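You operate a simulated robot arm through the tools that you are given. There is no shell and no other tool. Be economical: measure what you need, move in short steps, check, and stop when the job is done.

You run a simulated two-armed robot. Do the job below in one go: nothing can be reset, and whatever is moved stays where it is left.

TASK
Run the press air at 4 bar, hold the grey regulator and set it to match, then air off.
Fine: stand it in the small grey crate; leave the other regulator. Set down upright: what you pick out.

The check looks at the end state, three seconds after you hand in, the way a careful person would. Anything else that was tipped, shoved, dropped, spilled or broken makes it a failure.

THE ROBOT
Two 7-joint arms with two-finger grippers on one trunk, on a base that drives. Base frame: it is fixed to the floor where the robot stands at the start and does not move with it; the origin is under the middle of the robot, x ahead of it, y to its left, z up; the surface under the hand at the start is at about z = 880. Lengths are in mm, angles in degrees, forces in N, time in s.
The left shoulder is at the start at [29, 157, 1207], the right one opposite. With the tool pointing down near the work surface each hand reaches from about 260 to 720 mm from the robot's upright axis, wherever it stands, measured 20 degrees to its own side. Places, roughly: inside of the small grey crate [500, -700, 900]; knob of the black regulator [300, -200, 1000]; knob of the grey regulator [400, -400, 1000]; press dial [500, -100, 900]; press lever [500, -200, 1000]. Payload 2.45 kg a hand.
The tool frame of a hand sits at the grasp point between the pads (the TCP): z along the fingers, y along the line on which they close. The tips reach 26 mm beyond it. Largest opening 96 mm; the body of the gripper starts 69 mm behind the TCP.
Orientation is told as [roll, pitch, yaw] about the base's x, y, z axes, in that order, counted from this pose: with the fingers straight down and closing along the base's y, the tool's x points along the base's -x, its y along +y and its z along -z.

THE INTERFACE
- The arms move only by the tool arm_command. It takes "left_motion", "right_motion" or both (then of equal length, played together; a hand with none holds still); each is a list of rows, each a list of 7 numbers: the gripper command, from -1 (fully open) to 1 (shut), values between in proportion, then the shift along the base's x, y, z in mm, then the turn, a rotation vector about the base's x, y, z in rad. In form: [[jaw, dx, dy, dz, rx, ry, rz], ...]. A call has 1 to 10 rows; each row shifts and turns the commanded pose from where the row before left it. Rows are played at 5 a second. More than 50 mm and 8.6 degrees between two rows, or a gripper value outside its range, and nothing of the call is played. A pose out of reach is approached as far as the arm can. The call stops where the force on the tool passes 60 N (or 10 N more than at its start, if that is more) or the arm is blocked; 0.2 s more then pass. Each finger halts on what it meets, pressing with about 45 N; the grip force reading is that of the motor and also rises with nothing between the fingers. The clock runs only during rows and for 0.2 s after the last one: add rows that do not move to give the fingers time. The reply holds the time, the measured pose of the TCP, the force on the tool along the base axes, the opening and the grip force, in the units named above and with some noise, with the torque about the TCP (base axes, N m) and any sound that the robot's microphone picked up, and new pictures: "pictures" is both (left out), scene, wrist or none (wrist: the cameras of the hands that moved).
- Cameras (640 x 400 px; columns grow to the right, rows downward): "scene" is now at [69.4, -38.2, 1676.7]; the picture's right is [-0.46, -0.89, -0.00], its down [-0.70, 0.37, -0.61] and it looks along [0.54, -0.28, -0.79] (base axes); focal length 282 px, centre (320, 200). "left" rides on the left gripper at [82, -3, -98] in its tool frame; the picture's right is [0.04, 1.00, 0.00], its down [-0.73, 0.03, -0.68] and it looks along [-0.68, 0.03, 0.73] (tool axes); focal length 256 px, centre (320, 200). "right" rides on the right gripper at [82, 3, -98] in its tool frame; the picture's right is [-0.04, 1.00, 0.00], its down [-0.73, -0.03, -0.68] and it looks along [-0.68, -0.03, 0.73] (tool axes); focal length 256 px, centre (320, 200). There is no depth. A picture from a camera that has moved, and an enlarged one, comes with that camera's place and axes in the base frame and with its lens.
- raise_lower(by): slides the trunk up (or, below 0, down) by that many mm; the arms and the scene camera ride with it, the base frame stays. It gives what a move gives, with no picture.
- base_move(legs): drives the robot by 1 to 6 legs, each [ahead, left, turn to the left] in mm, mm and degrees, along the robot's own axes; the way and the turn of a leg run together, so that a leg with both is an arc; at most 1500 mm and 180 degrees a leg. The arms and the cameras ride along, it lands a little off, and it stops where it bumps. It gives what a move gives, and a new picture of the scene camera.
- aim_head(pan, tilt): turns the head with the scene camera to pan (to the left, within 120 degrees either way) and tilt (down, from -29 to 69), counted from straight ahead of the robot. It gives what a move gives, and a new picture of the scene camera.
- inspect(camera, box): a new picture of the part [left, top, right, bottom] of that camera's present view, enlarged. No time passes.
- finish_job(): hands the job in; it is judged then, once.

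Go step by step. Nothing tells you exact positions but the pictures and the camera data: compare them with the known pose of the tool, close in by small moves and look again before you grip or let go. The budget is 120 turns and 260 pictures, counting those below and the enlarged ones. Unless the task says otherwise, let go and move clear before handing in, and close with one line.

The tools are called after "Call:" as a command line: name --argument value ..., lists and objects as JSON in quotes. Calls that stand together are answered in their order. arm_command: Moves the arms, as the interface text tells. Its arguments: {"type":"object","properties":{"left_motion":{"type":"array"},"right_motion":{"type":"array"},"pictures":{"type":"string","enum":["both","scene","wrist","none"]}},"required":[]} The other tools are called the same way: raise_lower (by) slides the trunk up or down; base_move (legs) drives the base; aim_head (pan, tilt) turns the head that bears the scene camera; inspect (camera, box) takes an enlarged picture of a part of a camera's view; finish_job () hands the job in.

At the start:

```text
time: 0.0
left_tool_pos: [449.8, -53.8, 1304.8]
left_tcp_rot: [0.1, 0.1, 0.0]
left_ft_force: [0.0, -0.9, -0.3]
left_torque: [-0.01, -0.02, -0.02]
left_gripper_width: 96.1
left_grip_force: 0.1
right_tool_pos: [250.1, -379.2, 1291.3]
right_tcp_rot: [0.1, 0.0, 0.0]
right_ft_force: [0.8, -0.1, -0.1]
right_torque: [0.01, 0.02, -0.01]
right_gripper_width: 96.1
right_grip_force: 0.1
trunk travel left (down, up): [-375.0, 192.0]
robot x, y, heading: [-4.8, -4.5, 0.3]
head pan, tilt: [-27.7, 51.9]
```

scene: 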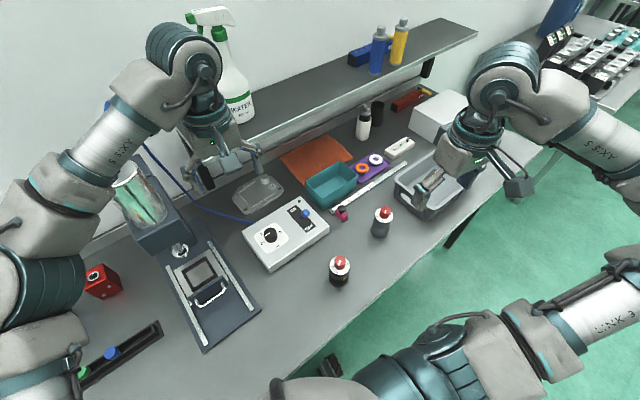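
right: 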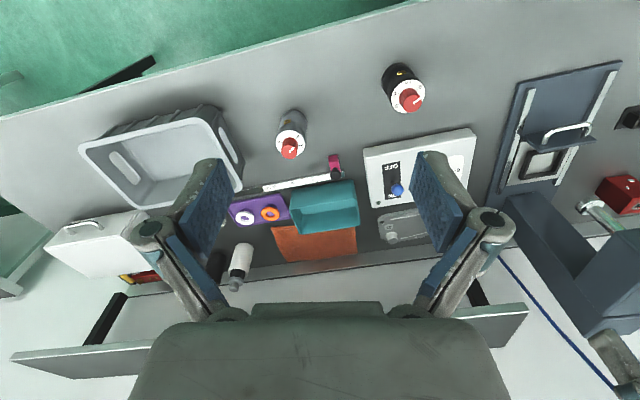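
left: 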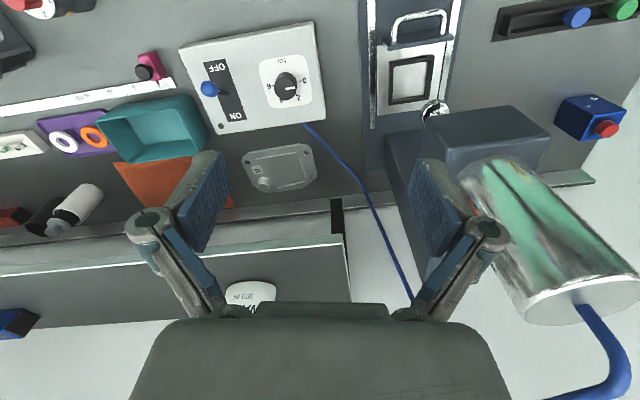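

I see the white press panel with a dial and an ON/OFF lever, two regulators with red knobs (one black, one grey), and a grey crate at the right. I'll look closer at the panel and the regulators first.

Call:
inspect --camera "left" --box '[170, 20, 340, 140]'

Call:
inspect --camera "right" --box '[240, 50, 480, 220]'

Call:
inspect --camera "scene" --box '[230, 180, 430, 300]'

```text
3.33 times, centred on (255, 80) of left
camera zoom: at [368.0, -59.3, 1402.6], right [-0.04, 1.0, 0.0], down [0.73, 0.03, 0.68], along [0.68, 0.03, -0.73], focal length 853 px, centre (537, 600)
```

zoom: 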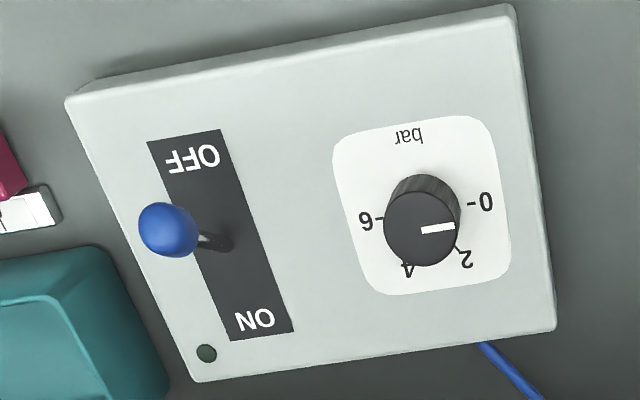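

```text
2.35 times, centred on (360, 135) of right
camera zoom: at [168.4, -376.8, 1389.2], right [0.04, 1.0, 0.0], down [0.73, -0.03, 0.68], along [0.68, -0.03, -0.73], focal length 602 px, centre (226, 353)
```

zoom: 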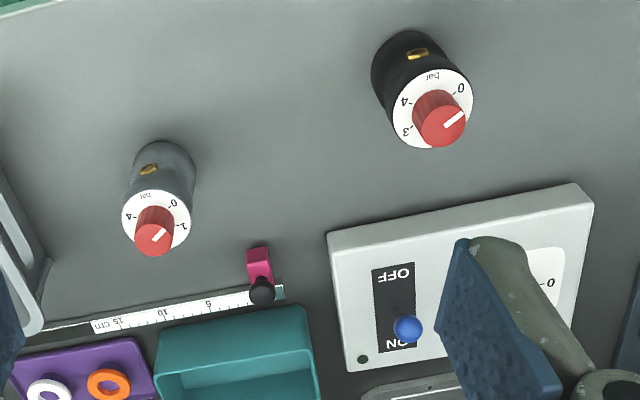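

```text
3.20 times, centred on (330, 240) of scene
camera zoom: at [69.4, -38.2, 1676.7], right [-0.46, -0.89, 0.0], down [-0.7, 0.37, -0.61], along [0.54, -0.28, -0.79], focal length 902 px, centre (288, 72)
```

zoom: 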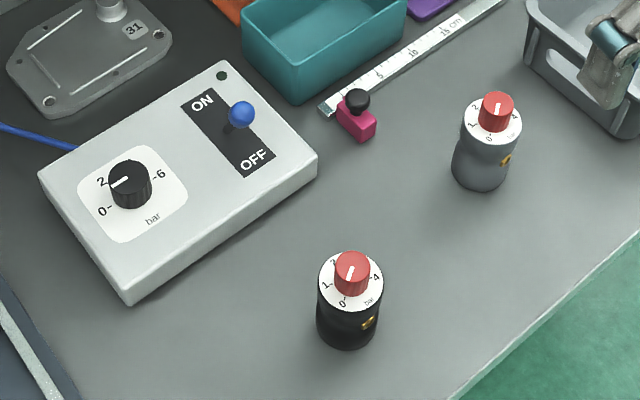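

The dial scale runs 0–6 on the panel and 0–4 on the regulators. I'll zoom harder to read the pointers.

Call:
inspect --camera "scene" --box '[364, 200, 404, 225]'

Call:
inspect --camera "scene" --box '[244, 215, 308, 255]'

Call:
inspect --camera "right" --box '[262, 102, 326, 166]'

Call:
inspect --camera "right" --box '[60, 90, 260, 240]'

```text
16.00 times, centred on (384, 212) of scene
camera zoom: at [69.4, -38.2, 1676.7], right [-0.46, -0.89, 0.0], down [-0.7, 0.37, -0.61], along [0.54, -0.28, -0.79], focal length 4509 px, centre (-704, 0)
```

zoom: 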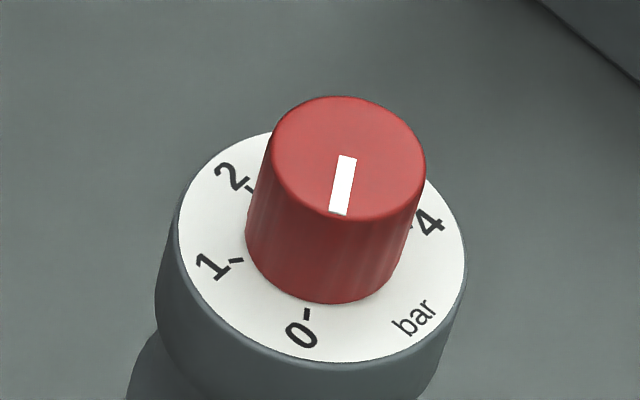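

```text
10.00 times, centred on (276, 235) of scene
camera zoom: at [69.4, -38.2, 1676.7], right [-0.46, -0.89, 0.0], down [-0.7, 0.37, -0.61], along [0.54, -0.28, -0.79], focal length 2818 px, centre (760, -150)
```

zoom: 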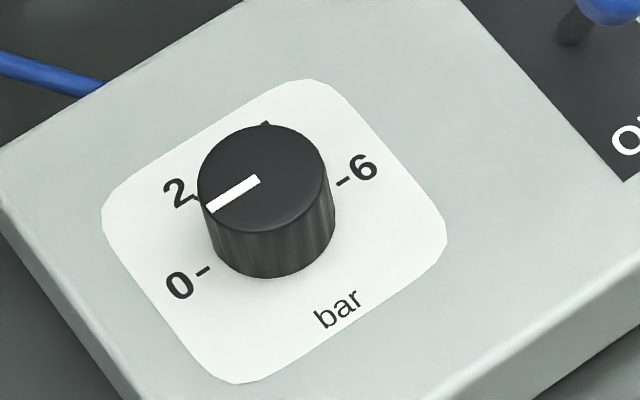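

```text
6.25 times, centred on (294, 134) of right
camera zoom: at [168.4, -376.8, 1389.2], right [0.04, 1.0, 0.0], down [0.73, -0.03, 0.68], along [0.68, -0.03, -0.73], focal length 1600 px, centre (482, 612)
```

zoom: 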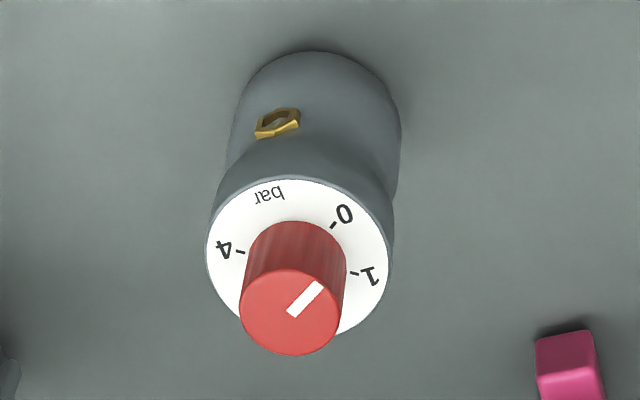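

```text
2.67 times, centred on (160, 165) of right
camera zoom: at [168.4, -376.8, 1389.2], right [0.04, 1.0, 0.0], down [0.73, -0.03, 0.68], along [0.68, -0.03, -0.73], focal length 683 px, centre (747, 293)
```

zoom: 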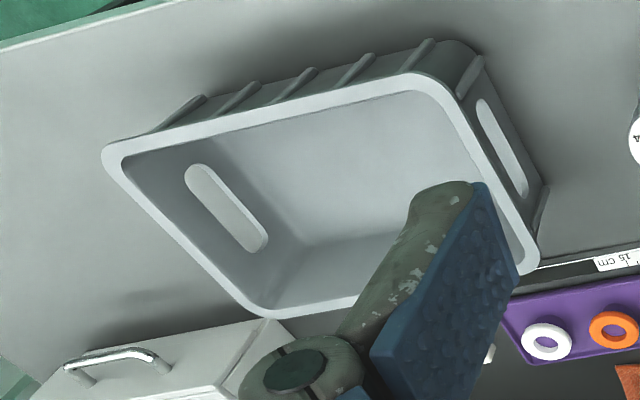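

Both the panel dial and the grey regulator read 0. The dial knob is at about (535,-108,925), the lever ball at about (530,-230,968), and the grey knob at about (417,-442,990). I'll bring the left hand over the dial, pre-turned by +60°.

Call:
arm_command --left_motion '[[-0.25, 12, -8, -30, 0, 0, 0.15], [-0.25, 12, -8, -30, 0, 0, 0.15], [-0.25, 12, -8, -30, 0, 0, 0.15], [-0.25, 12, -8, -30, 0, 0, 0.15], [-0.25, 12, -8, -30, 0, 0, 0.15], [-0.25, 12, -7, -30, 0, 0, 0.15], [-0.25, 13, -7, -30, 0, 0, 0.147], [-0.25, 0, 0, -30, 0, 0, 0], [-0.25, 0, 0, -30, 0, 0, 0], [-0.25, 0, 0, 0, 0, 0, 0]]'

```text
time: 2.2
left_tool_pos: [533.0, -107.3, 1032.4]
left_tcp_rot: [0.0, -0.1, 60.0]
left_ft_force: [0.6, 0.1, -0.1]
left_torque: [-0.01, -0.02, -0.01]
left_gripper_width: 59.9
left_grip_force: 0.1
right_tool_pos: [247.9, -376.7, 1293.5]
right_tcp_rot: [0.0, -0.1, 0.0]
right_ft_force: [1.3, 0.2, 0.3]
right_torque: [0.0, 0.01, -0.01]
right_gripper_width: 96.2
right_grip_force: 0.0
trunk travel left (down, up): [-375.0, 192.0]
robot x, y, heading: [1.2, -3.0, -0.1]
head pan, tilt: [-27.7, 51.9]
camera scene: at [69.8, -37.9, 1676.7], right [-0.46, -0.89, 0.0], down [-0.7, 0.37, -0.61], along [0.54, -0.28, -0.79], focal length 282 px, centre (320, 200)
camera left: at [495.1, -180.1, 1131.2], right [-0.89, 0.47, 0.0], down [0.34, 0.65, 0.68], along [0.32, 0.6, -0.73], focal length 256 px, centre (320, 200)
```

scene: 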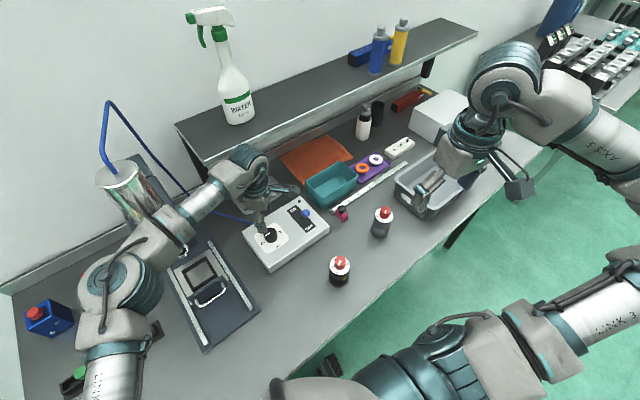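
left: 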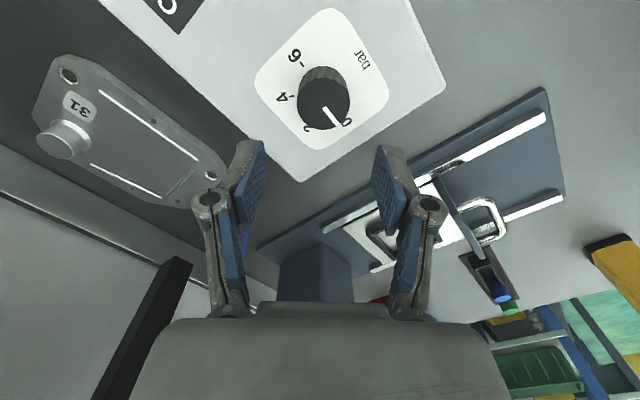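

The hand is centred over the knob (knob at about (533.5,-106)). I'll lower to a TCP height of about 944 and look again.

Call:
arm_command --left_motion '[[-0.25, 0, 1, -30, 0, 0, 0], [-0.25, 0, 0, -30, 0, 0, 0], [-0.25, 0, 0, -20, 0, 0, 0], [-0.25, 0, 0, -8, 0, 0, 0], [-0.25, 0, 0, 0, 0, 0, 0]]' --pictures "wrist"

Call:
inspect --camera "scene" --box '[230, 195, 310, 255]'

```text
time: 3.4
left_tool_pos: [527.6, -108.4, 949.8]
left_tcp_rot: [-0.1, -0.3, 60.0]
left_ft_force: [0.3, 0.2, -0.7]
left_torque: [-0.01, 0.02, 0.04]
left_gripper_width: 59.8
left_grip_force: 0.0
right_tool_pos: [243.4, -378.3, 1293.7]
right_tcp_rot: [0.1, -0.3, 0.0]
right_ft_force: [0.2, -0.4, 0.1]
right_torque: [-0.01, 0.03, 0.02]
right_gripper_width: 96.0
right_grip_force: 0.1
trunk travel left (down, up): [-375.0, 192.0]
robot x, y, heading: [-1.9, 0.5, -0.1]
head pan, tilt: [-27.7, 51.9]
camera left: at [489.3, -180.7, 1047.4], right [-0.88, 0.47, 0.0], down [0.34, 0.65, 0.68], along [0.32, 0.6, -0.73], focal length 256 px, centre (320, 200)
```

left: 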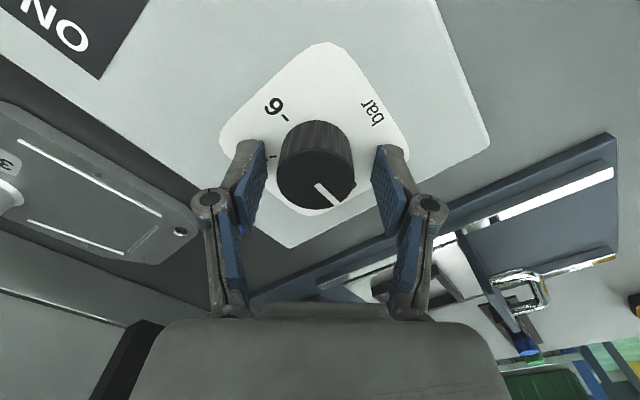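

```text
6.67 times, centred on (270, 225) of scene
camera zoom: at [60.0, -44.9, 1676.9], right [-0.46, -0.89, -0.01], down [-0.7, 0.37, -0.62], along [0.55, -0.28, -0.79], focal length 1879 px, centre (653, 33)
```

zoom: 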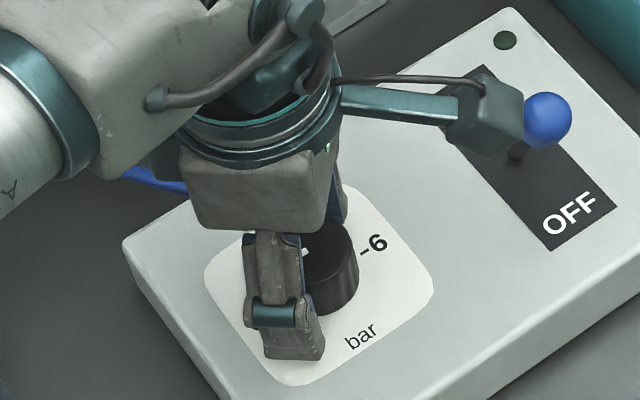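

The knob is slightly ahead of the TCP by about (4,4), with its top at z about 930 and the panel at about 907. I'll shift, lower a little and grip.

Call:
arm_command --left_motion '[[-0.25, 4, 4, -5, 0, 0, 0], [-0.25, 0, 0, -4, 0, 0, 0], [0.1, 0, 0, 0, 0, 0, 0], [0.5, 0, 0, 0, 0, 0, 0], [0.5, 0, 0, 0, 0, 0, 0]]' --pictures "wrist"

```text
time: 4.2
left_tool_pos: [530.8, -105.3, 947.7]
left_tcp_rot: [-1.2, 0.2, 59.8]
left_ft_force: [46.0, -25.3, 28.3]
left_torque: [0.77, -0.88, 0.08]
left_gripper_width: 41.1
left_grip_force: 44.8
right_tool_pos: [235.3, -376.4, 1294.9]
right_tcp_rot: [-0.2, -0.5, 0.0]
right_ft_force: [-0.3, -0.3, -0.9]
right_torque: [0.05, 0.0, 0.01]
right_gripper_width: 96.0
right_grip_force: 0.1
trunk travel left (down, up): [-375.0, 192.0]
robot x, y, heading: [0.6, -4.9, 0.2]
head pan, tilt: [-27.7, 51.9]
stopped in row 4 (left hand): the force on the tool passed its limit at 67 N (the readings are from after the stop); the commanded pose is now the measured one
camera left: at [489.3, -176.8, 1046.3], right [-0.88, 0.47, -0.02], down [0.34, 0.66, 0.68], along [0.33, 0.59, -0.74], focal length 256 px, centre (320, 200)
```

left: 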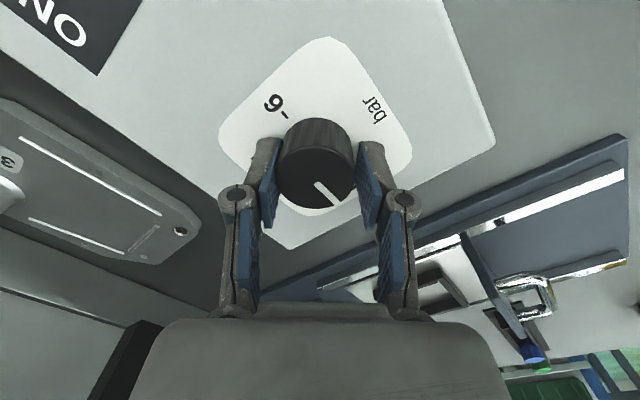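

The knob is gripped (41 mm wide) but with a lateral load along the finger line. I'll relieve it by shifting a few mm toward +x/−y.

Call:
arm_command --left_motion '[[0.5, 2, -1, 0, 0, 0, 0], [0.5, 1, 0, 0, 0, 0, 0]]' --pictures "none"

```text
time: 4.8
left_tool_pos: [528.9, -103.5, 948.1]
left_tcp_rot: [-0.5, 0.3, 59.7]
left_ft_force: [12.2, -24.0, 11.2]
left_torque: [-0.45, -0.17, 0.0]
left_gripper_width: 42.6
left_grip_force: 13.8
right_tool_pos: [235.7, -373.3, 1296.7]
right_tcp_rot: [-0.2, -0.5, -0.1]
right_ft_force: [-0.2, 0.5, 0.0]
right_torque: [-0.02, 0.0, 0.01]
right_gripper_width: 96.0
right_grip_force: 0.1
trunk travel left (down, up): [-375.0, 192.0]
robot x, y, heading: [-2.3, -0.3, -0.2]
head pan, tilt: [-27.7, 51.9]
```

The load has dropped. I'll start turning clockwise in small steps.

Call:
arm_command --left_motion '[[0.6, 1, -1, 0, 0, 0, 0], [0.6, 0, 0, 0, 0, 0, -0.1], [0.6, 0, 0, 0, 0, 0, -0.14], [0.6, 0, 0, 0, 0, 0, -0.14], [0.6, 0, 0, 0, 0, 0, 0]]' --pictures "wrist"

```text
time: 6.0
left_tool_pos: [532.7, -102.9, 947.8]
left_tcp_rot: [-0.5, -0.1, 38.0]
left_ft_force: [30.6, -24.7, 6.6]
left_torque: [-0.34, -1.04, 0.33]
left_gripper_width: 45.0
left_grip_force: 19.0
right_tool_pos: [235.4, -374.2, 1295.8]
right_tcp_rot: [-0.2, -0.5, -0.1]
right_ft_force: [0.1, -0.6, -0.2]
right_torque: [-0.02, 0.0, 0.01]
right_gripper_width: 95.9
right_grip_force: 0.0
trunk travel left (down, up): [-375.0, 192.0]
robot x, y, heading: [-1.1, 3.4, -0.2]
head pan, tilt: [-27.7, 51.9]
camera left: at [469.5, -155.6, 1044.9], right [-0.65, 0.76, -0.01], down [0.56, 0.48, 0.68], along [0.52, 0.43, -0.73], focal length 256 px, centre (320, 200)
```

left: 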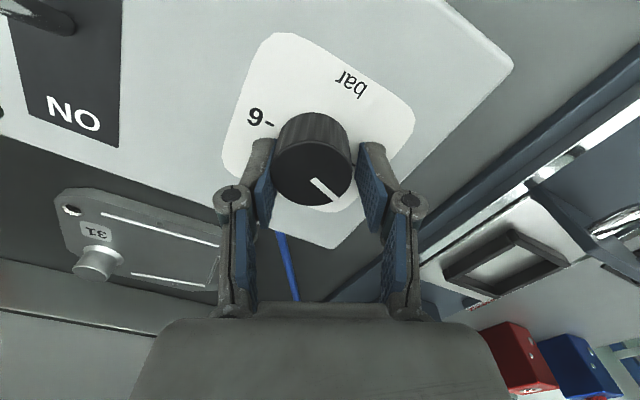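

The knob turns along with the hand, but only the left finger bears on it. I'll shift about 5 mm toward image-left (+x,−y) to centre it.

Call:
arm_command --left_motion '[[0.6, 1.5, -2, 0, 0, 0, 0], [0.6, 1.5, -2, 0, 0, 0, 0], [0.6, 0, 0, 0, 0, 0, 0], [0.6, 0, 0, 0, 0, 0, 0]]' --pictures "wrist"

```text
time: 7.0
left_tool_pos: [534.2, -103.3, 946.3]
left_tcp_rot: [-0.4, 0.2, 38.0]
left_ft_force: [-0.1, -19.0, 23.8]
left_torque: [-0.25, 0.3, 0.49]
left_gripper_width: 41.8
left_grip_force: 16.7
right_tool_pos: [237.0, -369.7, 1296.8]
right_tcp_rot: [-0.3, -0.7, 0.0]
right_ft_force: [-0.1, 0.1, 0.3]
right_torque: [0.0, 0.05, -0.03]
right_gripper_width: 95.9
right_grip_force: 0.1
trunk travel left (down, up): [-375.0, 192.0]
robot x, y, heading: [-2.2, -0.6, -0.1]
head pan, tilt: [-27.7, 51.9]
camera left: at [472.4, -156.3, 1045.8], right [-0.65, 0.76, 0.0], down [0.56, 0.48, 0.68], along [0.52, 0.44, -0.74], focal length 256 px, centre (320, 200)
```

left: 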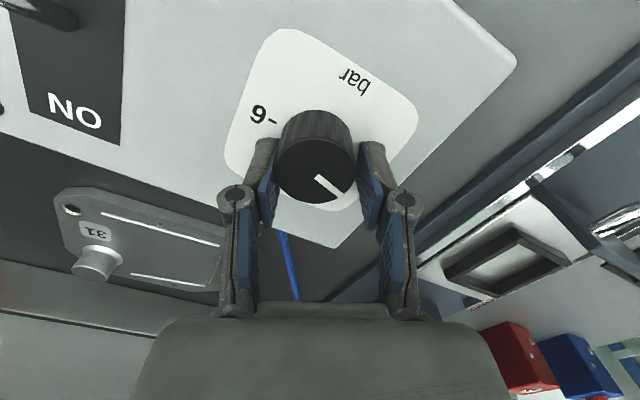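

Better centred now. I'll lift 2 mm to unload z and keep turning.

Call:
arm_command --left_motion '[[0.6, 0, -1, 2, 0, 0, 0], [0.6, 0, 0, 0, 0, 0, -0.14], [0.6, 0, 0, 0, 0, 0, -0.14], [0.6, 0, 0, 0, 0, 0, -0.14], [0.6, 0, 0, 0, 0, 0, -0.14], [0.6, 0, 0, 0, 0, 0, 0]]' --pictures "wrist"

```text
time: 8.4
left_tool_pos: [535.6, -108.9, 947.9]
left_tcp_rot: [-0.1, 0.1, 5.8]
left_ft_force: [11.5, -32.7, 12.8]
left_torque: [0.25, 0.08, 0.4]
left_gripper_width: 42.7
left_grip_force: 33.6
right_tool_pos: [238.7, -371.3, 1296.5]
right_tcp_rot: [-0.2, -0.5, 0.0]
right_ft_force: [0.4, -0.4, -0.2]
right_torque: [0.01, -0.03, 0.0]
right_gripper_width: 95.9
right_grip_force: 0.0
trunk travel left (down, up): [-375.0, 192.0]
robot x, y, heading: [-3.1, 2.1, 0.3]
head pan, tilt: [-27.7, 51.9]
camera left: at [454.8, -119.7, 1045.5], right [-0.14, 0.99, 0.0], down [0.73, 0.1, 0.68], along [0.67, 0.09, -0.74], focal length 256 px, centre (320, 200)
```

left: 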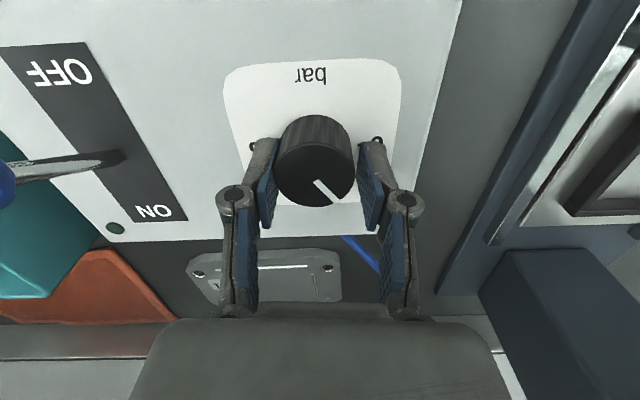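

The knob is following faithfully. I'll recentre by 3 mm in −y and turn the rest of the way to about −60° yaw.

Call:
arm_command --left_motion '[[0.6, 0, -3, 0.5, 0, 0, 0], [0.6, 0, 0, 0, 0, 0, -0.14], [0.6, 0, 0, 0, 0, 0, -0.14], [0.6, 0, 0, 0, 0, 0, -0.14], [0.6, 0, 0, 0, 0, 0, -0.14], [0.6, 0, 0, 0, 0, 0, 0]]' --pictures "wrist"

```text
time: 9.8
left_tool_pos: [538.0, -112.7, 947.3]
left_tcp_rot: [0.0, 0.5, -26.4]
left_ft_force: [-16.7, -32.9, 24.7]
left_torque: [-0.87, 0.78, 0.17]
left_gripper_width: 41.6
left_grip_force: 23.4
right_tool_pos: [243.2, -374.1, 1295.5]
right_tcp_rot: [-0.3, -0.2, -0.1]
right_ft_force: [-0.8, 0.2, -0.3]
right_torque: [-0.02, -0.01, -0.02]
right_gripper_width: 95.9
right_grip_force: 0.0
trunk travel left (down, up): [-375.0, 192.0]
robot x, y, heading: [-0.8, -4.6, -0.1]
head pan, tilt: [-27.7, 51.9]
camera left: at [463.8, -80.7, 1046.2], right [0.41, 0.91, 0.0], down [0.68, -0.3, 0.67], along [0.61, -0.28, -0.74], focal length 256 px, centre (320, 200)
```

left: 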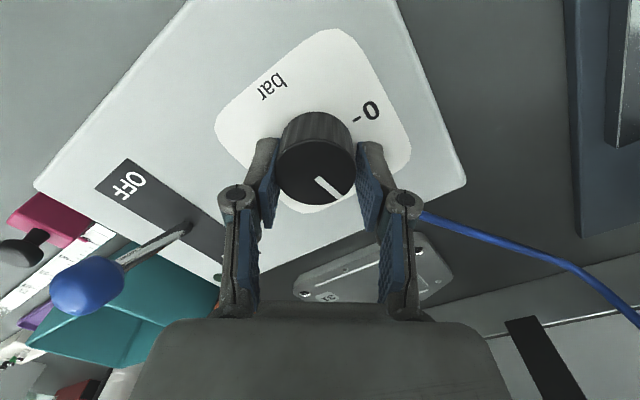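

Call:
arm_command --left_motion '[[0.6, -1, -2, 0.5, 0, 0, 0], [0.6, 0, 0, 0, 0, 0, -0.14], [0.6, 0, 0, 0, 0, 0, -0.14], [0.6, 0, 0, 0, 0, 0, -0.14], [0.6, 0, 0, 0, 0, 0, -0.14], [0.6, 0, 0, 0, 0, 0, 0]]' --pictures "wrist"

```text
time: 11.2
left_tool_pos: [534.9, -112.2, 948.1]
left_tcp_rot: [-0.2, 0.8, -50.5]
left_ft_force: [-30.3, -18.9, 14.3]
left_torque: [-0.42, 0.7, 0.27]
left_gripper_width: 45.7
left_grip_force: 19.3
left hand out of reach, approached as far as the arm can: row 5
right_tool_pos: [241.9, -370.7, 1295.4]
right_tcp_rot: [-0.4, -0.5, 0.0]
right_ft_force: [0.1, -0.7, -0.7]
right_torque: [0.05, -0.02, 0.0]
right_gripper_width: 96.0
right_grip_force: 0.1
trunk travel left (down, up): [-375.0, 192.0]
robot x, y, heading: [0.7, -1.3, 0.3]
head pan, tilt: [-27.7, 51.9]
camera left: at [480.5, -52.7, 1046.1], right [0.74, 0.67, 0.0], down [0.5, -0.55, 0.67], along [0.45, -0.5, -0.74], focal length 256 px, centre (320, 200)
```

left: 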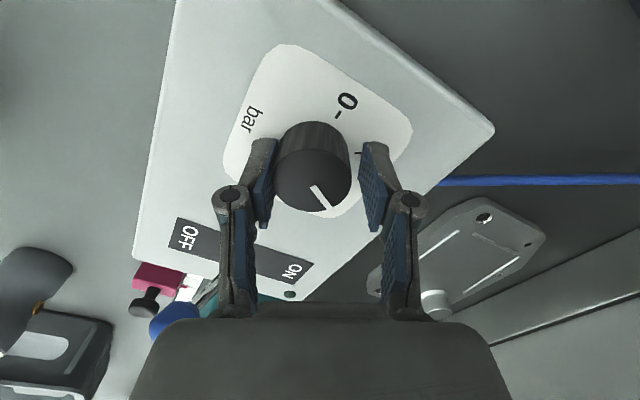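

The arm hit a joint limit at −50°. I'll release, lift and turn back so I can view the dial and regrasp for the remainder.

Call:
arm_command --left_motion '[[-0.1, 0, 0, 0, 0, 0, 0], [-0.25, 0, 0, 0, 0, 0, 0], [-0.25, 0, 0, 25, 0, 0, 0], [-0.25, 0, 0, 25, 0, 0, 0.14], [-0.25, 0, 0, 20, 0, 0, 0.14], [-0.25, 0, 0, 0, 0, 0, 0.14], [-0.25, 0, 0, 0, 0, 0, 0.14], [-0.25, 0, 0, 0, 0, 0, 0.14], [-0.25, 0, 0, 0, 0, 0, 0.14], [-0.25, 0, 0, 0, 0, 0, 0.0]]' --pictures "wrist"

Call:
inspect --camera "left" --box '[220, 20, 420, 170]'

```text
time: 13.4
left_tool_pos: [540.8, -108.7, 1016.7]
left_tcp_rot: [0.0, 0.5, -1.8]
left_ft_force: [-0.1, 0.0, 0.0]
left_torque: [-0.01, 0.0, -0.04]
left_gripper_width: 59.9
left_grip_force: 0.1
right_tool_pos: [246.0, -368.9, 1295.5]
right_tcp_rot: [-0.4, -0.2, -0.1]
right_ft_force: [0.4, -0.3, -0.4]
right_torque: [-0.03, 0.0, 0.01]
right_gripper_width: 96.1
right_grip_force: 0.1
trunk travel left (down, up): [-375.0, 192.0]
robot x, y, heading: [-2.7, -2.1, -0.2]
head pan, tilt: [-27.7, 51.9]
camera left: at [459.7, -110.4, 1114.7], right [-0.01, 1.0, 0.0], down [0.74, 0.01, 0.67], along [0.67, 0.01, -0.74], focal length 256 px, centre (320, 200)
```

left: 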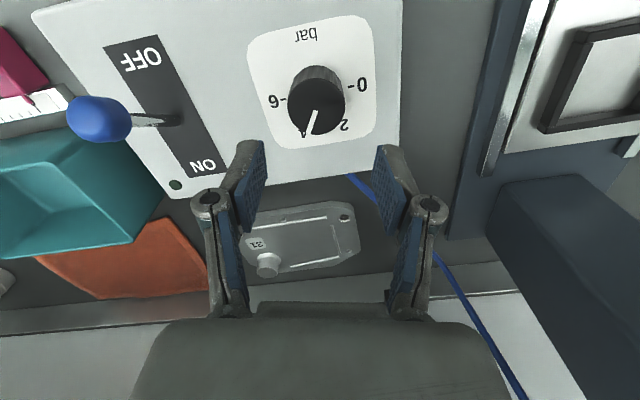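

```text
2.67 times, centred on (320, 95) of left
camera zoom: at [459.7, -110.4, 1114.7], right [-0.01, 1.0, 0.0], down [0.74, 0.01, 0.67], along [0.67, 0.01, -0.74], focal length 683 px, centre (320, 480)
```

zoom: 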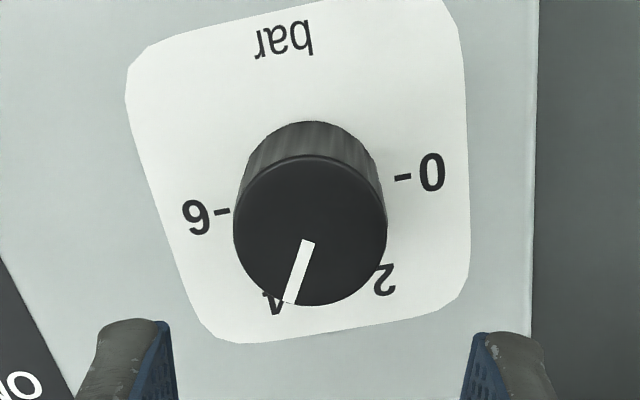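

The pointer is near 4 (measured about −16° against about −19° for the mark). I'll withdraw the left hand to see the dial from the scene camera, and meanwhile start bringing the right hand over toward the lever.

Call:
arm_command --left_motion '[[-0.25, -30, 30, 25, 0, 0, 0], [-0.25, -30, 30, 25, 0, 0, 0], [-0.25, -30, 30, 25, 0, 0, 0], [-0.25, -30, 20, 25, 0, 0, 0], [-0.25, -20, 10, 0, 0, 0, 0], [-0.25, 0, 0, 0, 0, 0, 0], [-0.25, 0, 0, 0, 0, 0, 0], [-0.25, 0, 0, 0, 0, 0, 0]]' --right_motion '[[1, 25, 15, -40, 0, 0, 0], [1, 25, 15, -40, 0, 0, 0], [1, 25, 15, -40, 0, 0, 0], [1, 25, 15, -40, 0, 0, 0], [1, 25, 15, -40, 0, 0, 0], [1, 25, 15, -40, 0, 0, 0], [1, 25, 15, -40, 0, 0, 0], [1, 0, 0, 0, 0, 0, 0]]'

Call:
inspect --camera "scene" --box '[244, 210, 308, 250]'

```text
time: 15.2
left_tool_pos: [401.5, 14.2, 1114.4]
left_tcp_rot: [0.0, 0.6, -1.9]
left_ft_force: [-0.3, 0.4, 0.2]
left_torque: [0.0, 0.0, -0.02]
left_gripper_width: 59.9
left_grip_force: 0.0
right_tool_pos: [420.4, -262.7, 1016.9]
right_tcp_rot: [-0.3, -0.2, 0.0]
right_ft_force: [-0.8, 0.5, 1.1]
right_torque: [-0.02, -0.03, 0.01]
right_gripper_width: 0.0
right_grip_force: 28.4
trunk travel left (down, up): [-375.0, 192.0]
robot x, y, heading: [-1.7, 1.2, 0.0]
head pan, tilt: [-27.7, 51.9]
camera scene: at [70.0, -33.4, 1676.8], right [-0.46, -0.89, 0.0], down [-0.7, 0.37, -0.61], along [0.54, -0.29, -0.79], focal length 282 px, centre (320, 200)
camera right: at [338.3, -259.1, 1113.7], right [0.04, 1.0, -0.01], down [0.73, -0.02, 0.68], along [0.68, -0.03, -0.73], focal length 256 px, centre (320, 200)
camera left: at [320.8, 12.6, 1213.9], right [-0.01, 1.0, 0.0], down [0.74, 0.0, 0.67], along [0.67, 0.0, -0.74], focal length 256 px, centre (320, 200)
```

scene: 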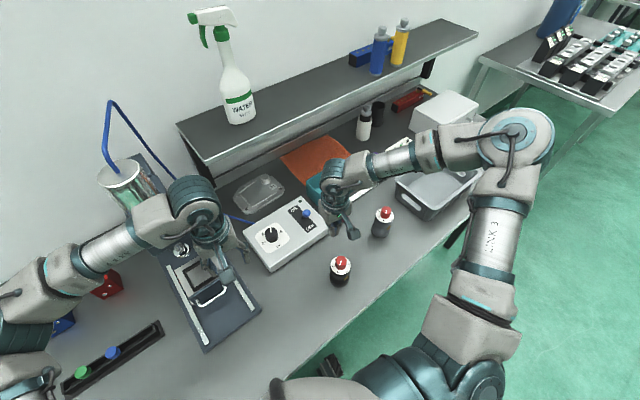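
right: 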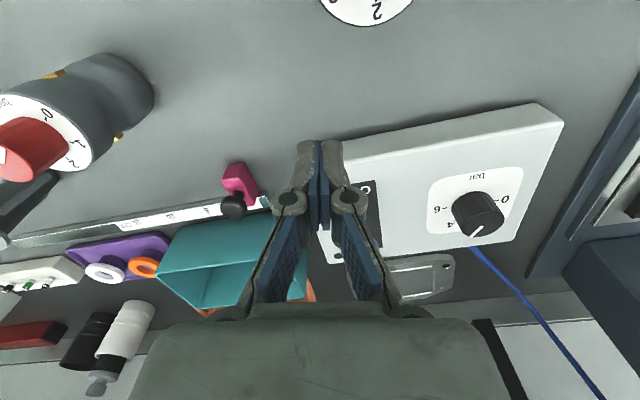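
left: 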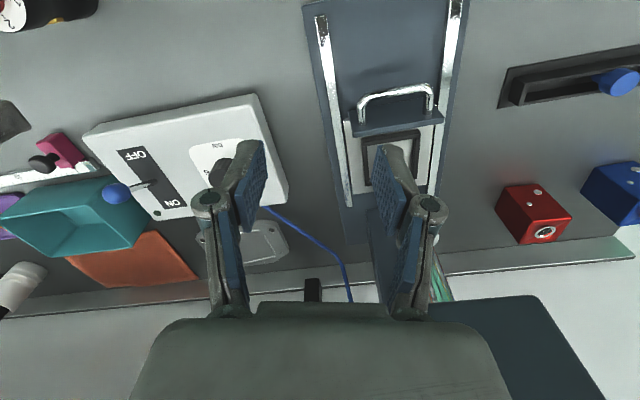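

```text
10.00 times, centred on (276, 230) of scene
camera zoom: at [70.0, -33.4, 1676.8], right [-0.46, -0.89, 0.0], down [-0.7, 0.37, -0.61], along [0.54, -0.29, -0.79], focal length 2818 px, centre (760, -100)
```

zoom: 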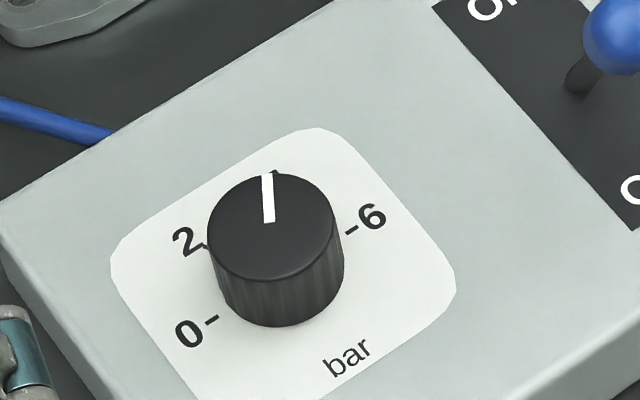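

The dial reads 4 (about −19° against −18° for the mark). Next I'll approach the lever ball from the OFF side with the closed right fingers.

Call:
arm_command --right_motion '[[1, 20, 10, -12, 0, 0, 0], [1, 20, 8, -12, 0, 0, 0], [1, 15, 7, -10, 0, 0, 0], [1, 10, 3, 0, 0, 0, 0], [1, 0, 0, 0, 0, 0, 0]]'

Call:
inspect --camera "scene" --box '[270, 170, 370, 250]'

```text
time: 16.4
left_tool_pos: [401.6, 13.1, 1114.6]
left_tcp_rot: [0.1, 0.6, -1.8]
left_ft_force: [0.4, -0.1, 0.6]
left_torque: [0.02, 0.04, 0.05]
left_gripper_width: 60.0
left_grip_force: 0.0
right_tool_pos: [487.4, -236.2, 982.0]
right_tcp_rot: [-0.3, -0.1, 0.0]
right_ft_force: [-0.6, -0.6, -0.6]
right_torque: [0.02, 0.01, 0.0]
right_gripper_width: 0.3
right_grip_force: 27.9
trunk travel left (down, up): [-375.0, 192.0]
robot x, y, heading: [-0.1, -0.5, -0.1]
head pan, tilt: [-27.7, 51.9]
camera scene: at [71.6, -36.2, 1676.7], right [-0.46, -0.89, 0.0], down [-0.7, 0.37, -0.61], along [0.54, -0.28, -0.79], focal length 282 px, centre (320, 200)
camera right: at [405.3, -233.2, 1079.4], right [0.04, 1.0, -0.01], down [0.73, -0.03, 0.68], along [0.68, -0.03, -0.73], focal length 256 px, centre (320, 200)
```

scene: 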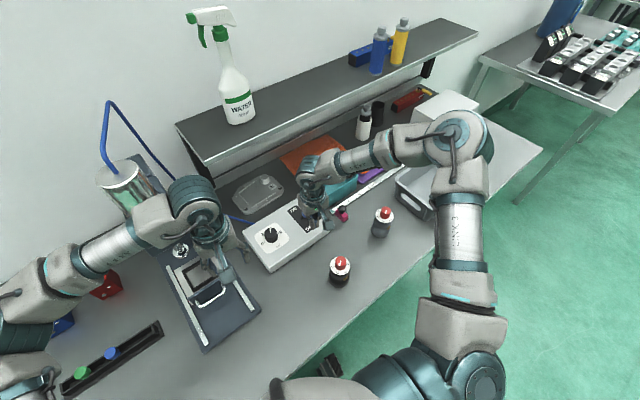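
right: 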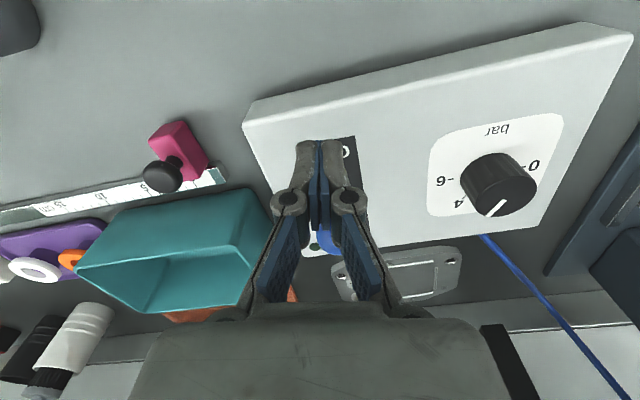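

```text
5.00 times, centred on (320, 210) of scene
camera zoom: at [71.6, -36.2, 1676.7], right [-0.46, -0.89, 0.0], down [-0.7, 0.37, -0.61], along [0.54, -0.28, -0.79], focal length 1409 px, centre (320, 150)
```

zoom: 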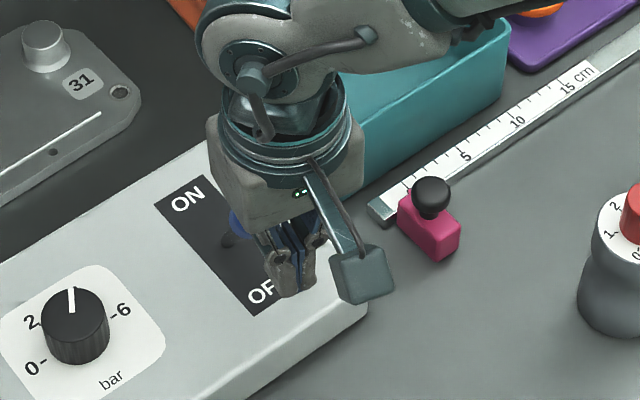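

The fingers sit right behind the ball and are aligned in y. I'll push along the slot toward ON.

Call:
arm_command --right_motion '[[1, 12, 2, 0, 0, 0, 0], [1, 12, 2, 0, 0, 0, 0], [1, 12, 2, 0, 0, 0, 0], [1, 12, 2, 0, 0, 0, 0], [1, 12, 2, 0, 0, 0, 0], [1, 10, 2, 0, 0, 0, 0], [1, 0, 0, 0, 0, 0, 0]]'

Call:
inspect --camera "scene" --box '[270, 170, 370, 250]'

```text
time: 18.0
left_tool_pos: [401.8, 12.7, 1115.3]
left_tcp_rot: [0.0, 0.5, -1.8]
left_ft_force: [0.7, -1.1, 0.3]
left_torque: [0.02, 0.01, -0.01]
left_gripper_width: 60.1
left_grip_force: 0.0
right_tool_pos: [551.1, -225.9, 984.1]
right_tcp_rot: [-0.3, -0.1, 0.1]
right_ft_force: [-14.3, -0.2, 4.4]
right_torque: [0.0, 0.31, 0.11]
right_gripper_width: 0.0
right_grip_force: 28.5
right hand out of reach, approached as far as the arm can: row 6
trunk travel left (down, up): [-375.0, 192.0]
robot x, y, heading: [-1.4, -1.4, -0.3]
head pan, tilt: [-27.7, 51.9]
camera scene: at [68.1, -34.4, 1676.9], right [-0.46, -0.89, 0.0], down [-0.7, 0.37, -0.61], along [0.54, -0.29, -0.79], focal length 282 px, centre (320, 200)
camera right: at [469.1, -222.7, 1081.3], right [0.04, 1.0, -0.01], down [0.73, -0.03, 0.68], along [0.68, -0.03, -0.73], focal length 256 px, centre (320, 200)
```

scene: 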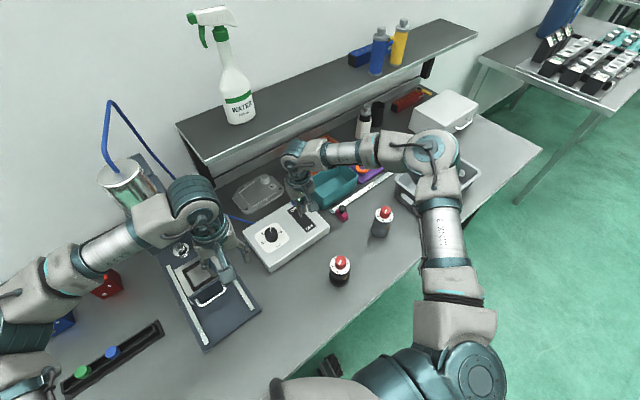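
right: 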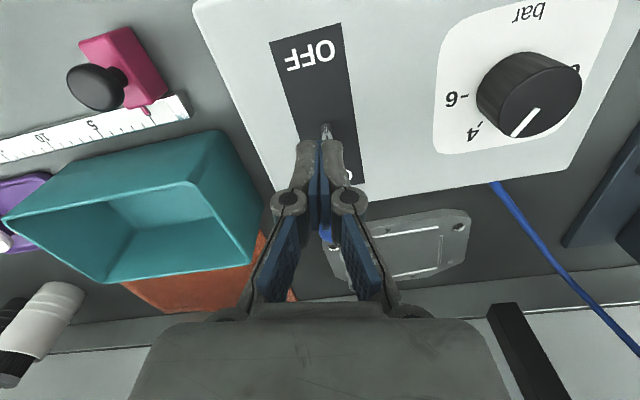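

```text
5.00 times, centred on (320, 210) of scene
camera zoom: at [68.1, -34.4, 1676.9], right [-0.46, -0.89, 0.0], down [-0.7, 0.37, -0.61], along [0.54, -0.29, -0.79], focal length 1409 px, centre (320, 150)
```

zoom: 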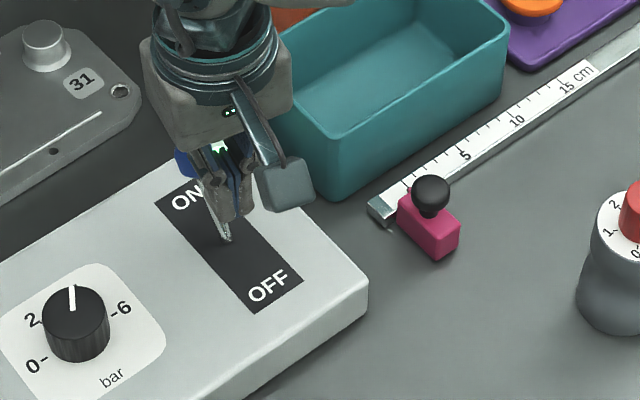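

The lever has swung over to ON and the indicator looks lit. I'll retract the right hand and verify.

Call:
arm_command --right_motion '[[1, -25, -3, 0, 0, 0, 0], [1, -30, -10, 20, 0, 0, 0], [1, -30, -20, 40, 0, -0.1, 0], [0.0, -30, -30, 40, 0, -0.14, 0], [-0.5, -30, -30, 30, 0, -0.14, 0], [-1, -20, -30, 0, 0, -0.14, 0], [-1, -10, -30, 0, 0, -0.14, 0], [-1, -10, -20, 0, 0, -0.14, 0], [-1, 0, 0, 0, 0, 0, 0]]'

Call:
inspect --camera "scene" --box '[240, 170, 340, 270]'

```text
refused: row 3 steps farther than a row can; nothing moved
```

```text
4.00 times, centred on (290, 220) of scene
camera zoom: at [68.1, -34.4, 1676.9], right [-0.46, -0.89, 0.0], down [-0.7, 0.37, -0.61], along [0.54, -0.29, -0.79], focal length 1127 px, centre (440, 120)
```

zoom: 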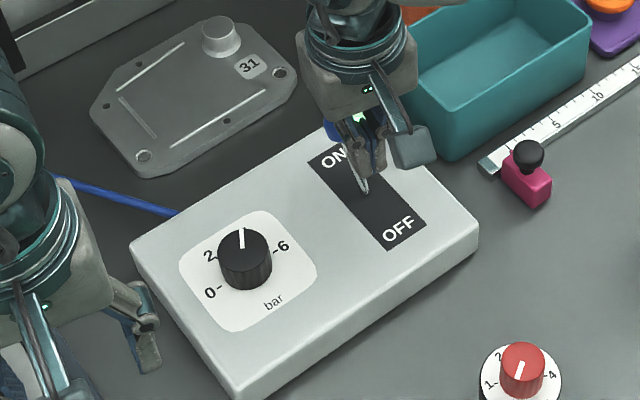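

Call:
arm_command --right_motion '[[1, -25, -3, 0, 0, 0, 0], [1, -30, -10, 20, 0, 0, 0], [1, -25, -20, 35, 0, -0.1, 0], [0.0, -25, -25, 30, 0, -0.14, 0], [-0.5, -25, -30, 30, 0, -0.14, 0], [-1, -20, -30, 15, 0, -0.14, 0], [-1, -20, -30, 0, 0, -0.14, 0], [-1, -10, -30, 0, 0, -0.12, 0], [-1, 0, 0, 0, 0, 0, 0]]'

Call:
inspect --camera "scene" --box '[240, 170, 340, 270]'

```text
time: 20.0
left_tool_pos: [404.3, 16.1, 1114.7]
left_tcp_rot: [-0.1, 0.6, -1.8]
left_ft_force: [1.1, -0.7, 0.0]
left_torque: [-0.01, 0.04, -0.01]
left_gripper_width: 59.8
left_grip_force: 0.0
right_tool_pos: [375.0, -399.4, 1112.1]
right_tcp_rot: [-0.5, -44.7, 0.1]
right_ft_force: [0.8, 0.8, -0.8]
right_torque: [-0.02, 0.0, 0.0]
right_gripper_width: 95.8
right_grip_force: 0.1
trunk travel left (down, up): [-375.0, 192.0]
robot x, y, heading: [-2.2, -1.4, 0.1]
head pan, tilt: [-27.7, 51.9]
camera scene: at [70.3, -31.9, 1676.7], right [-0.46, -0.89, 0.0], down [-0.7, 0.37, -0.61], along [0.54, -0.29, -0.79], focal length 282 px, centre (320, 200)
camera right: at [246.8, -396.3, 1123.8], right [0.03, 1.0, 0.02], down [0.04, -0.02, 1.0], along [1.0, -0.03, -0.04], focal length 256 px, centre (320, 200)
```

scene: 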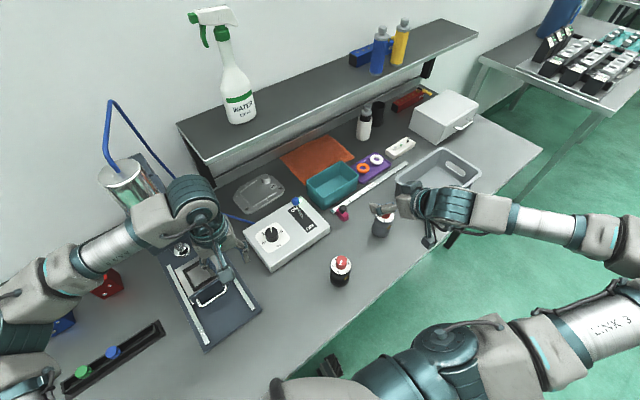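
right: 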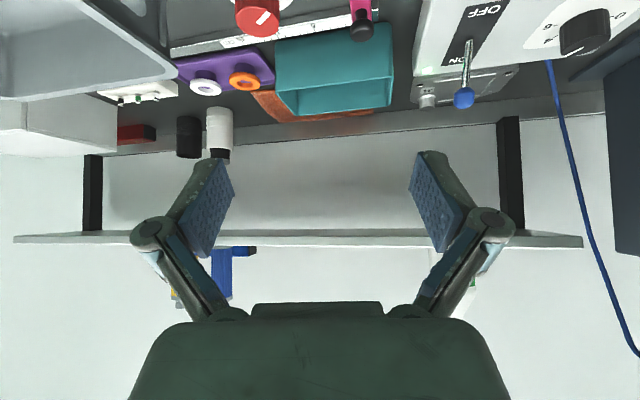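

```text
4.00 times, centred on (290, 220) of scene
camera zoom: at [70.3, -31.9, 1676.7], right [-0.46, -0.89, 0.0], down [-0.7, 0.37, -0.61], along [0.54, -0.29, -0.79], focal length 1127 px, centre (440, 120)
```

zoom: 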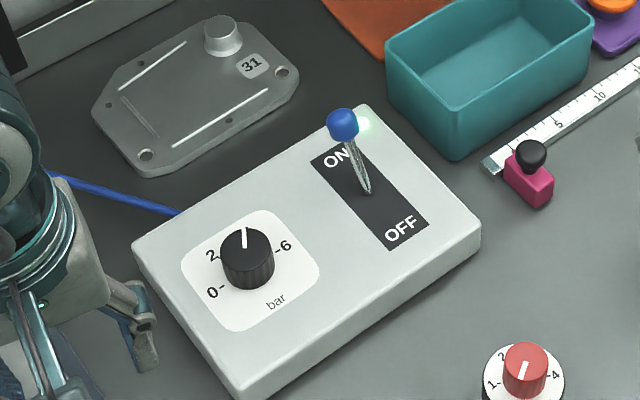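

The green LED is lit, so the air is ON at 4 bar. Now I'll back the tilted right hand off in line with the grey regulator to see its side profile.

Call:
arm_command --right_motion '[[-1, -25, -14, -15, 0, 0, 0], [-1, -25, -14, -15, 0, 0, 0], [-1, -25, -14, -20, 0, 0, 0], [-1, -10, 0, -30, 0, 0, 0], [-1, 0, 0, -30, 0, 0, 0], [-1, 0, 0, 0, 0, 0, 0]]'

```text
time: 21.4
left_tool_pos: [402.7, 11.7, 1114.8]
left_tcp_rot: [0.1, 0.6, -1.9]
left_ft_force: [0.1, -0.6, 0.5]
left_torque: [-0.02, -0.02, -0.02]
left_gripper_width: 59.8
left_grip_force: 0.0
right_tool_pos: [301.9, -464.5, 1004.2]
right_tcp_rot: [-0.4, -44.7, -0.2]
right_ft_force: [-0.4, 0.3, -0.1]
right_torque: [0.0, -0.02, -0.01]
right_gripper_width: 96.2
right_grip_force: 0.1
right hand out of reach, approached as far as the arm can: row 1, 2, 3, 4
trunk travel left (down, up): [-375.0, 192.0]
robot x, y, heading: [0.9, -0.0, -0.1]
head pan, tilt: [-27.7, 51.9]
camera scene: at [68.7, -39.7, 1676.7], right [-0.46, -0.89, 0.0], down [-0.7, 0.37, -0.61], along [0.54, -0.28, -0.79], focal length 282 px, centre (320, 200)
camera right: at [174.9, -461.1, 1015.5], right [0.03, 1.0, 0.02], down [0.04, -0.03, 1.0], along [1.0, -0.03, -0.04], focal length 256 px, centre (320, 200)
```

scene: 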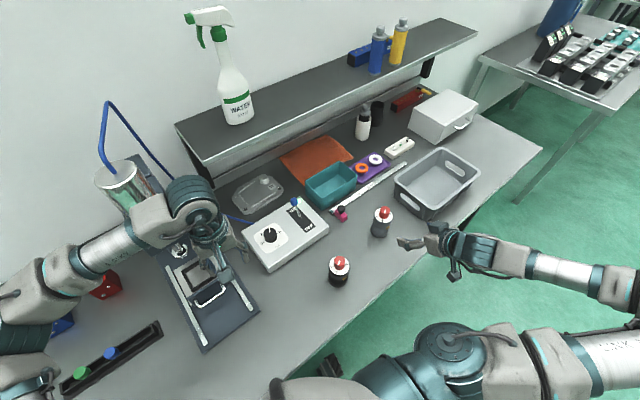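
right: 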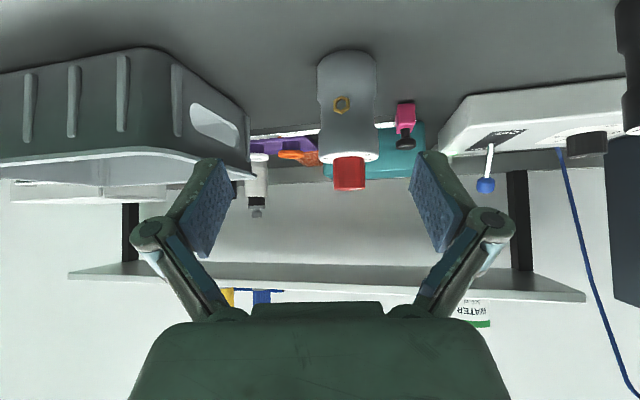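

In side view, the grey body is about 56 mm wide, its upper cylinder spans z≈921–966, and it is centred at about (417,-442). I'll align in y first, staying outside the regulator.

Call:
arm_command --right_motion '[[-1, 5, 11, 0, 0, 0, 0], [-1, 10, 11, 0, 0, 0, 0], [-1, 10, 0, -10, 0, 0, 0], [-1, 0, 0, 0, 0, 0, 0]]'

```text
time: 22.4
left_tool_pos: [401.7, 11.1, 1114.1]
left_tcp_rot: [0.1, 0.6, -1.9]
left_ft_force: [0.2, -0.3, -0.1]
left_torque: [-0.03, -0.02, -0.02]
left_gripper_width: 60.0
left_grip_force: 0.1
right_tool_pos: [329.7, -446.3, 994.7]
right_tcp_rot: [-0.4, -44.7, 0.0]
right_ft_force: [0.1, 0.7, 0.9]
right_torque: [-0.01, 0.0, 0.0]
right_gripper_width: 96.3
right_grip_force: 0.0
right hand out of reach, approached as far as the arm can: row 1
trunk travel left (down, up): [-375.0, 192.0]
robot x, y, heading: [-3.2, -2.8, 0.0]
head pan, tilt: [-27.7, 51.9]
camera scene: at [68.9, -38.0, 1676.7], right [-0.46, -0.89, 0.0], down [-0.7, 0.37, -0.61], along [0.54, -0.28, -0.79], focal length 282 px, centre (320, 200)
camera right: at [201.9, -443.1, 1005.3], right [0.03, 1.0, 0.02], down [0.04, -0.03, 1.0], along [1.0, -0.03, -0.04], focal length 256 px, centre (320, 200)
```

scene: 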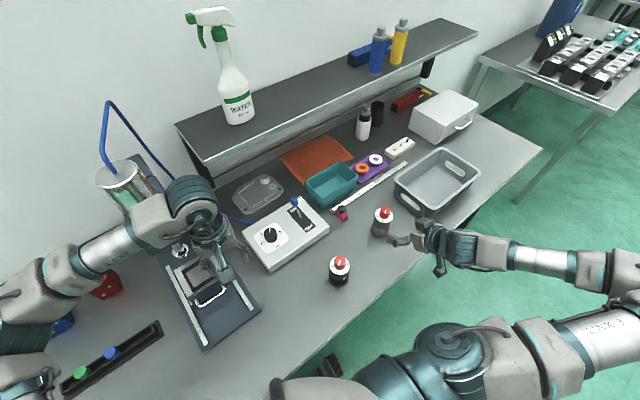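
right: 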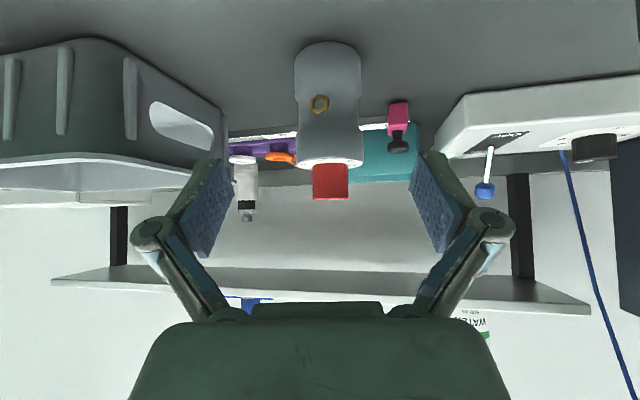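

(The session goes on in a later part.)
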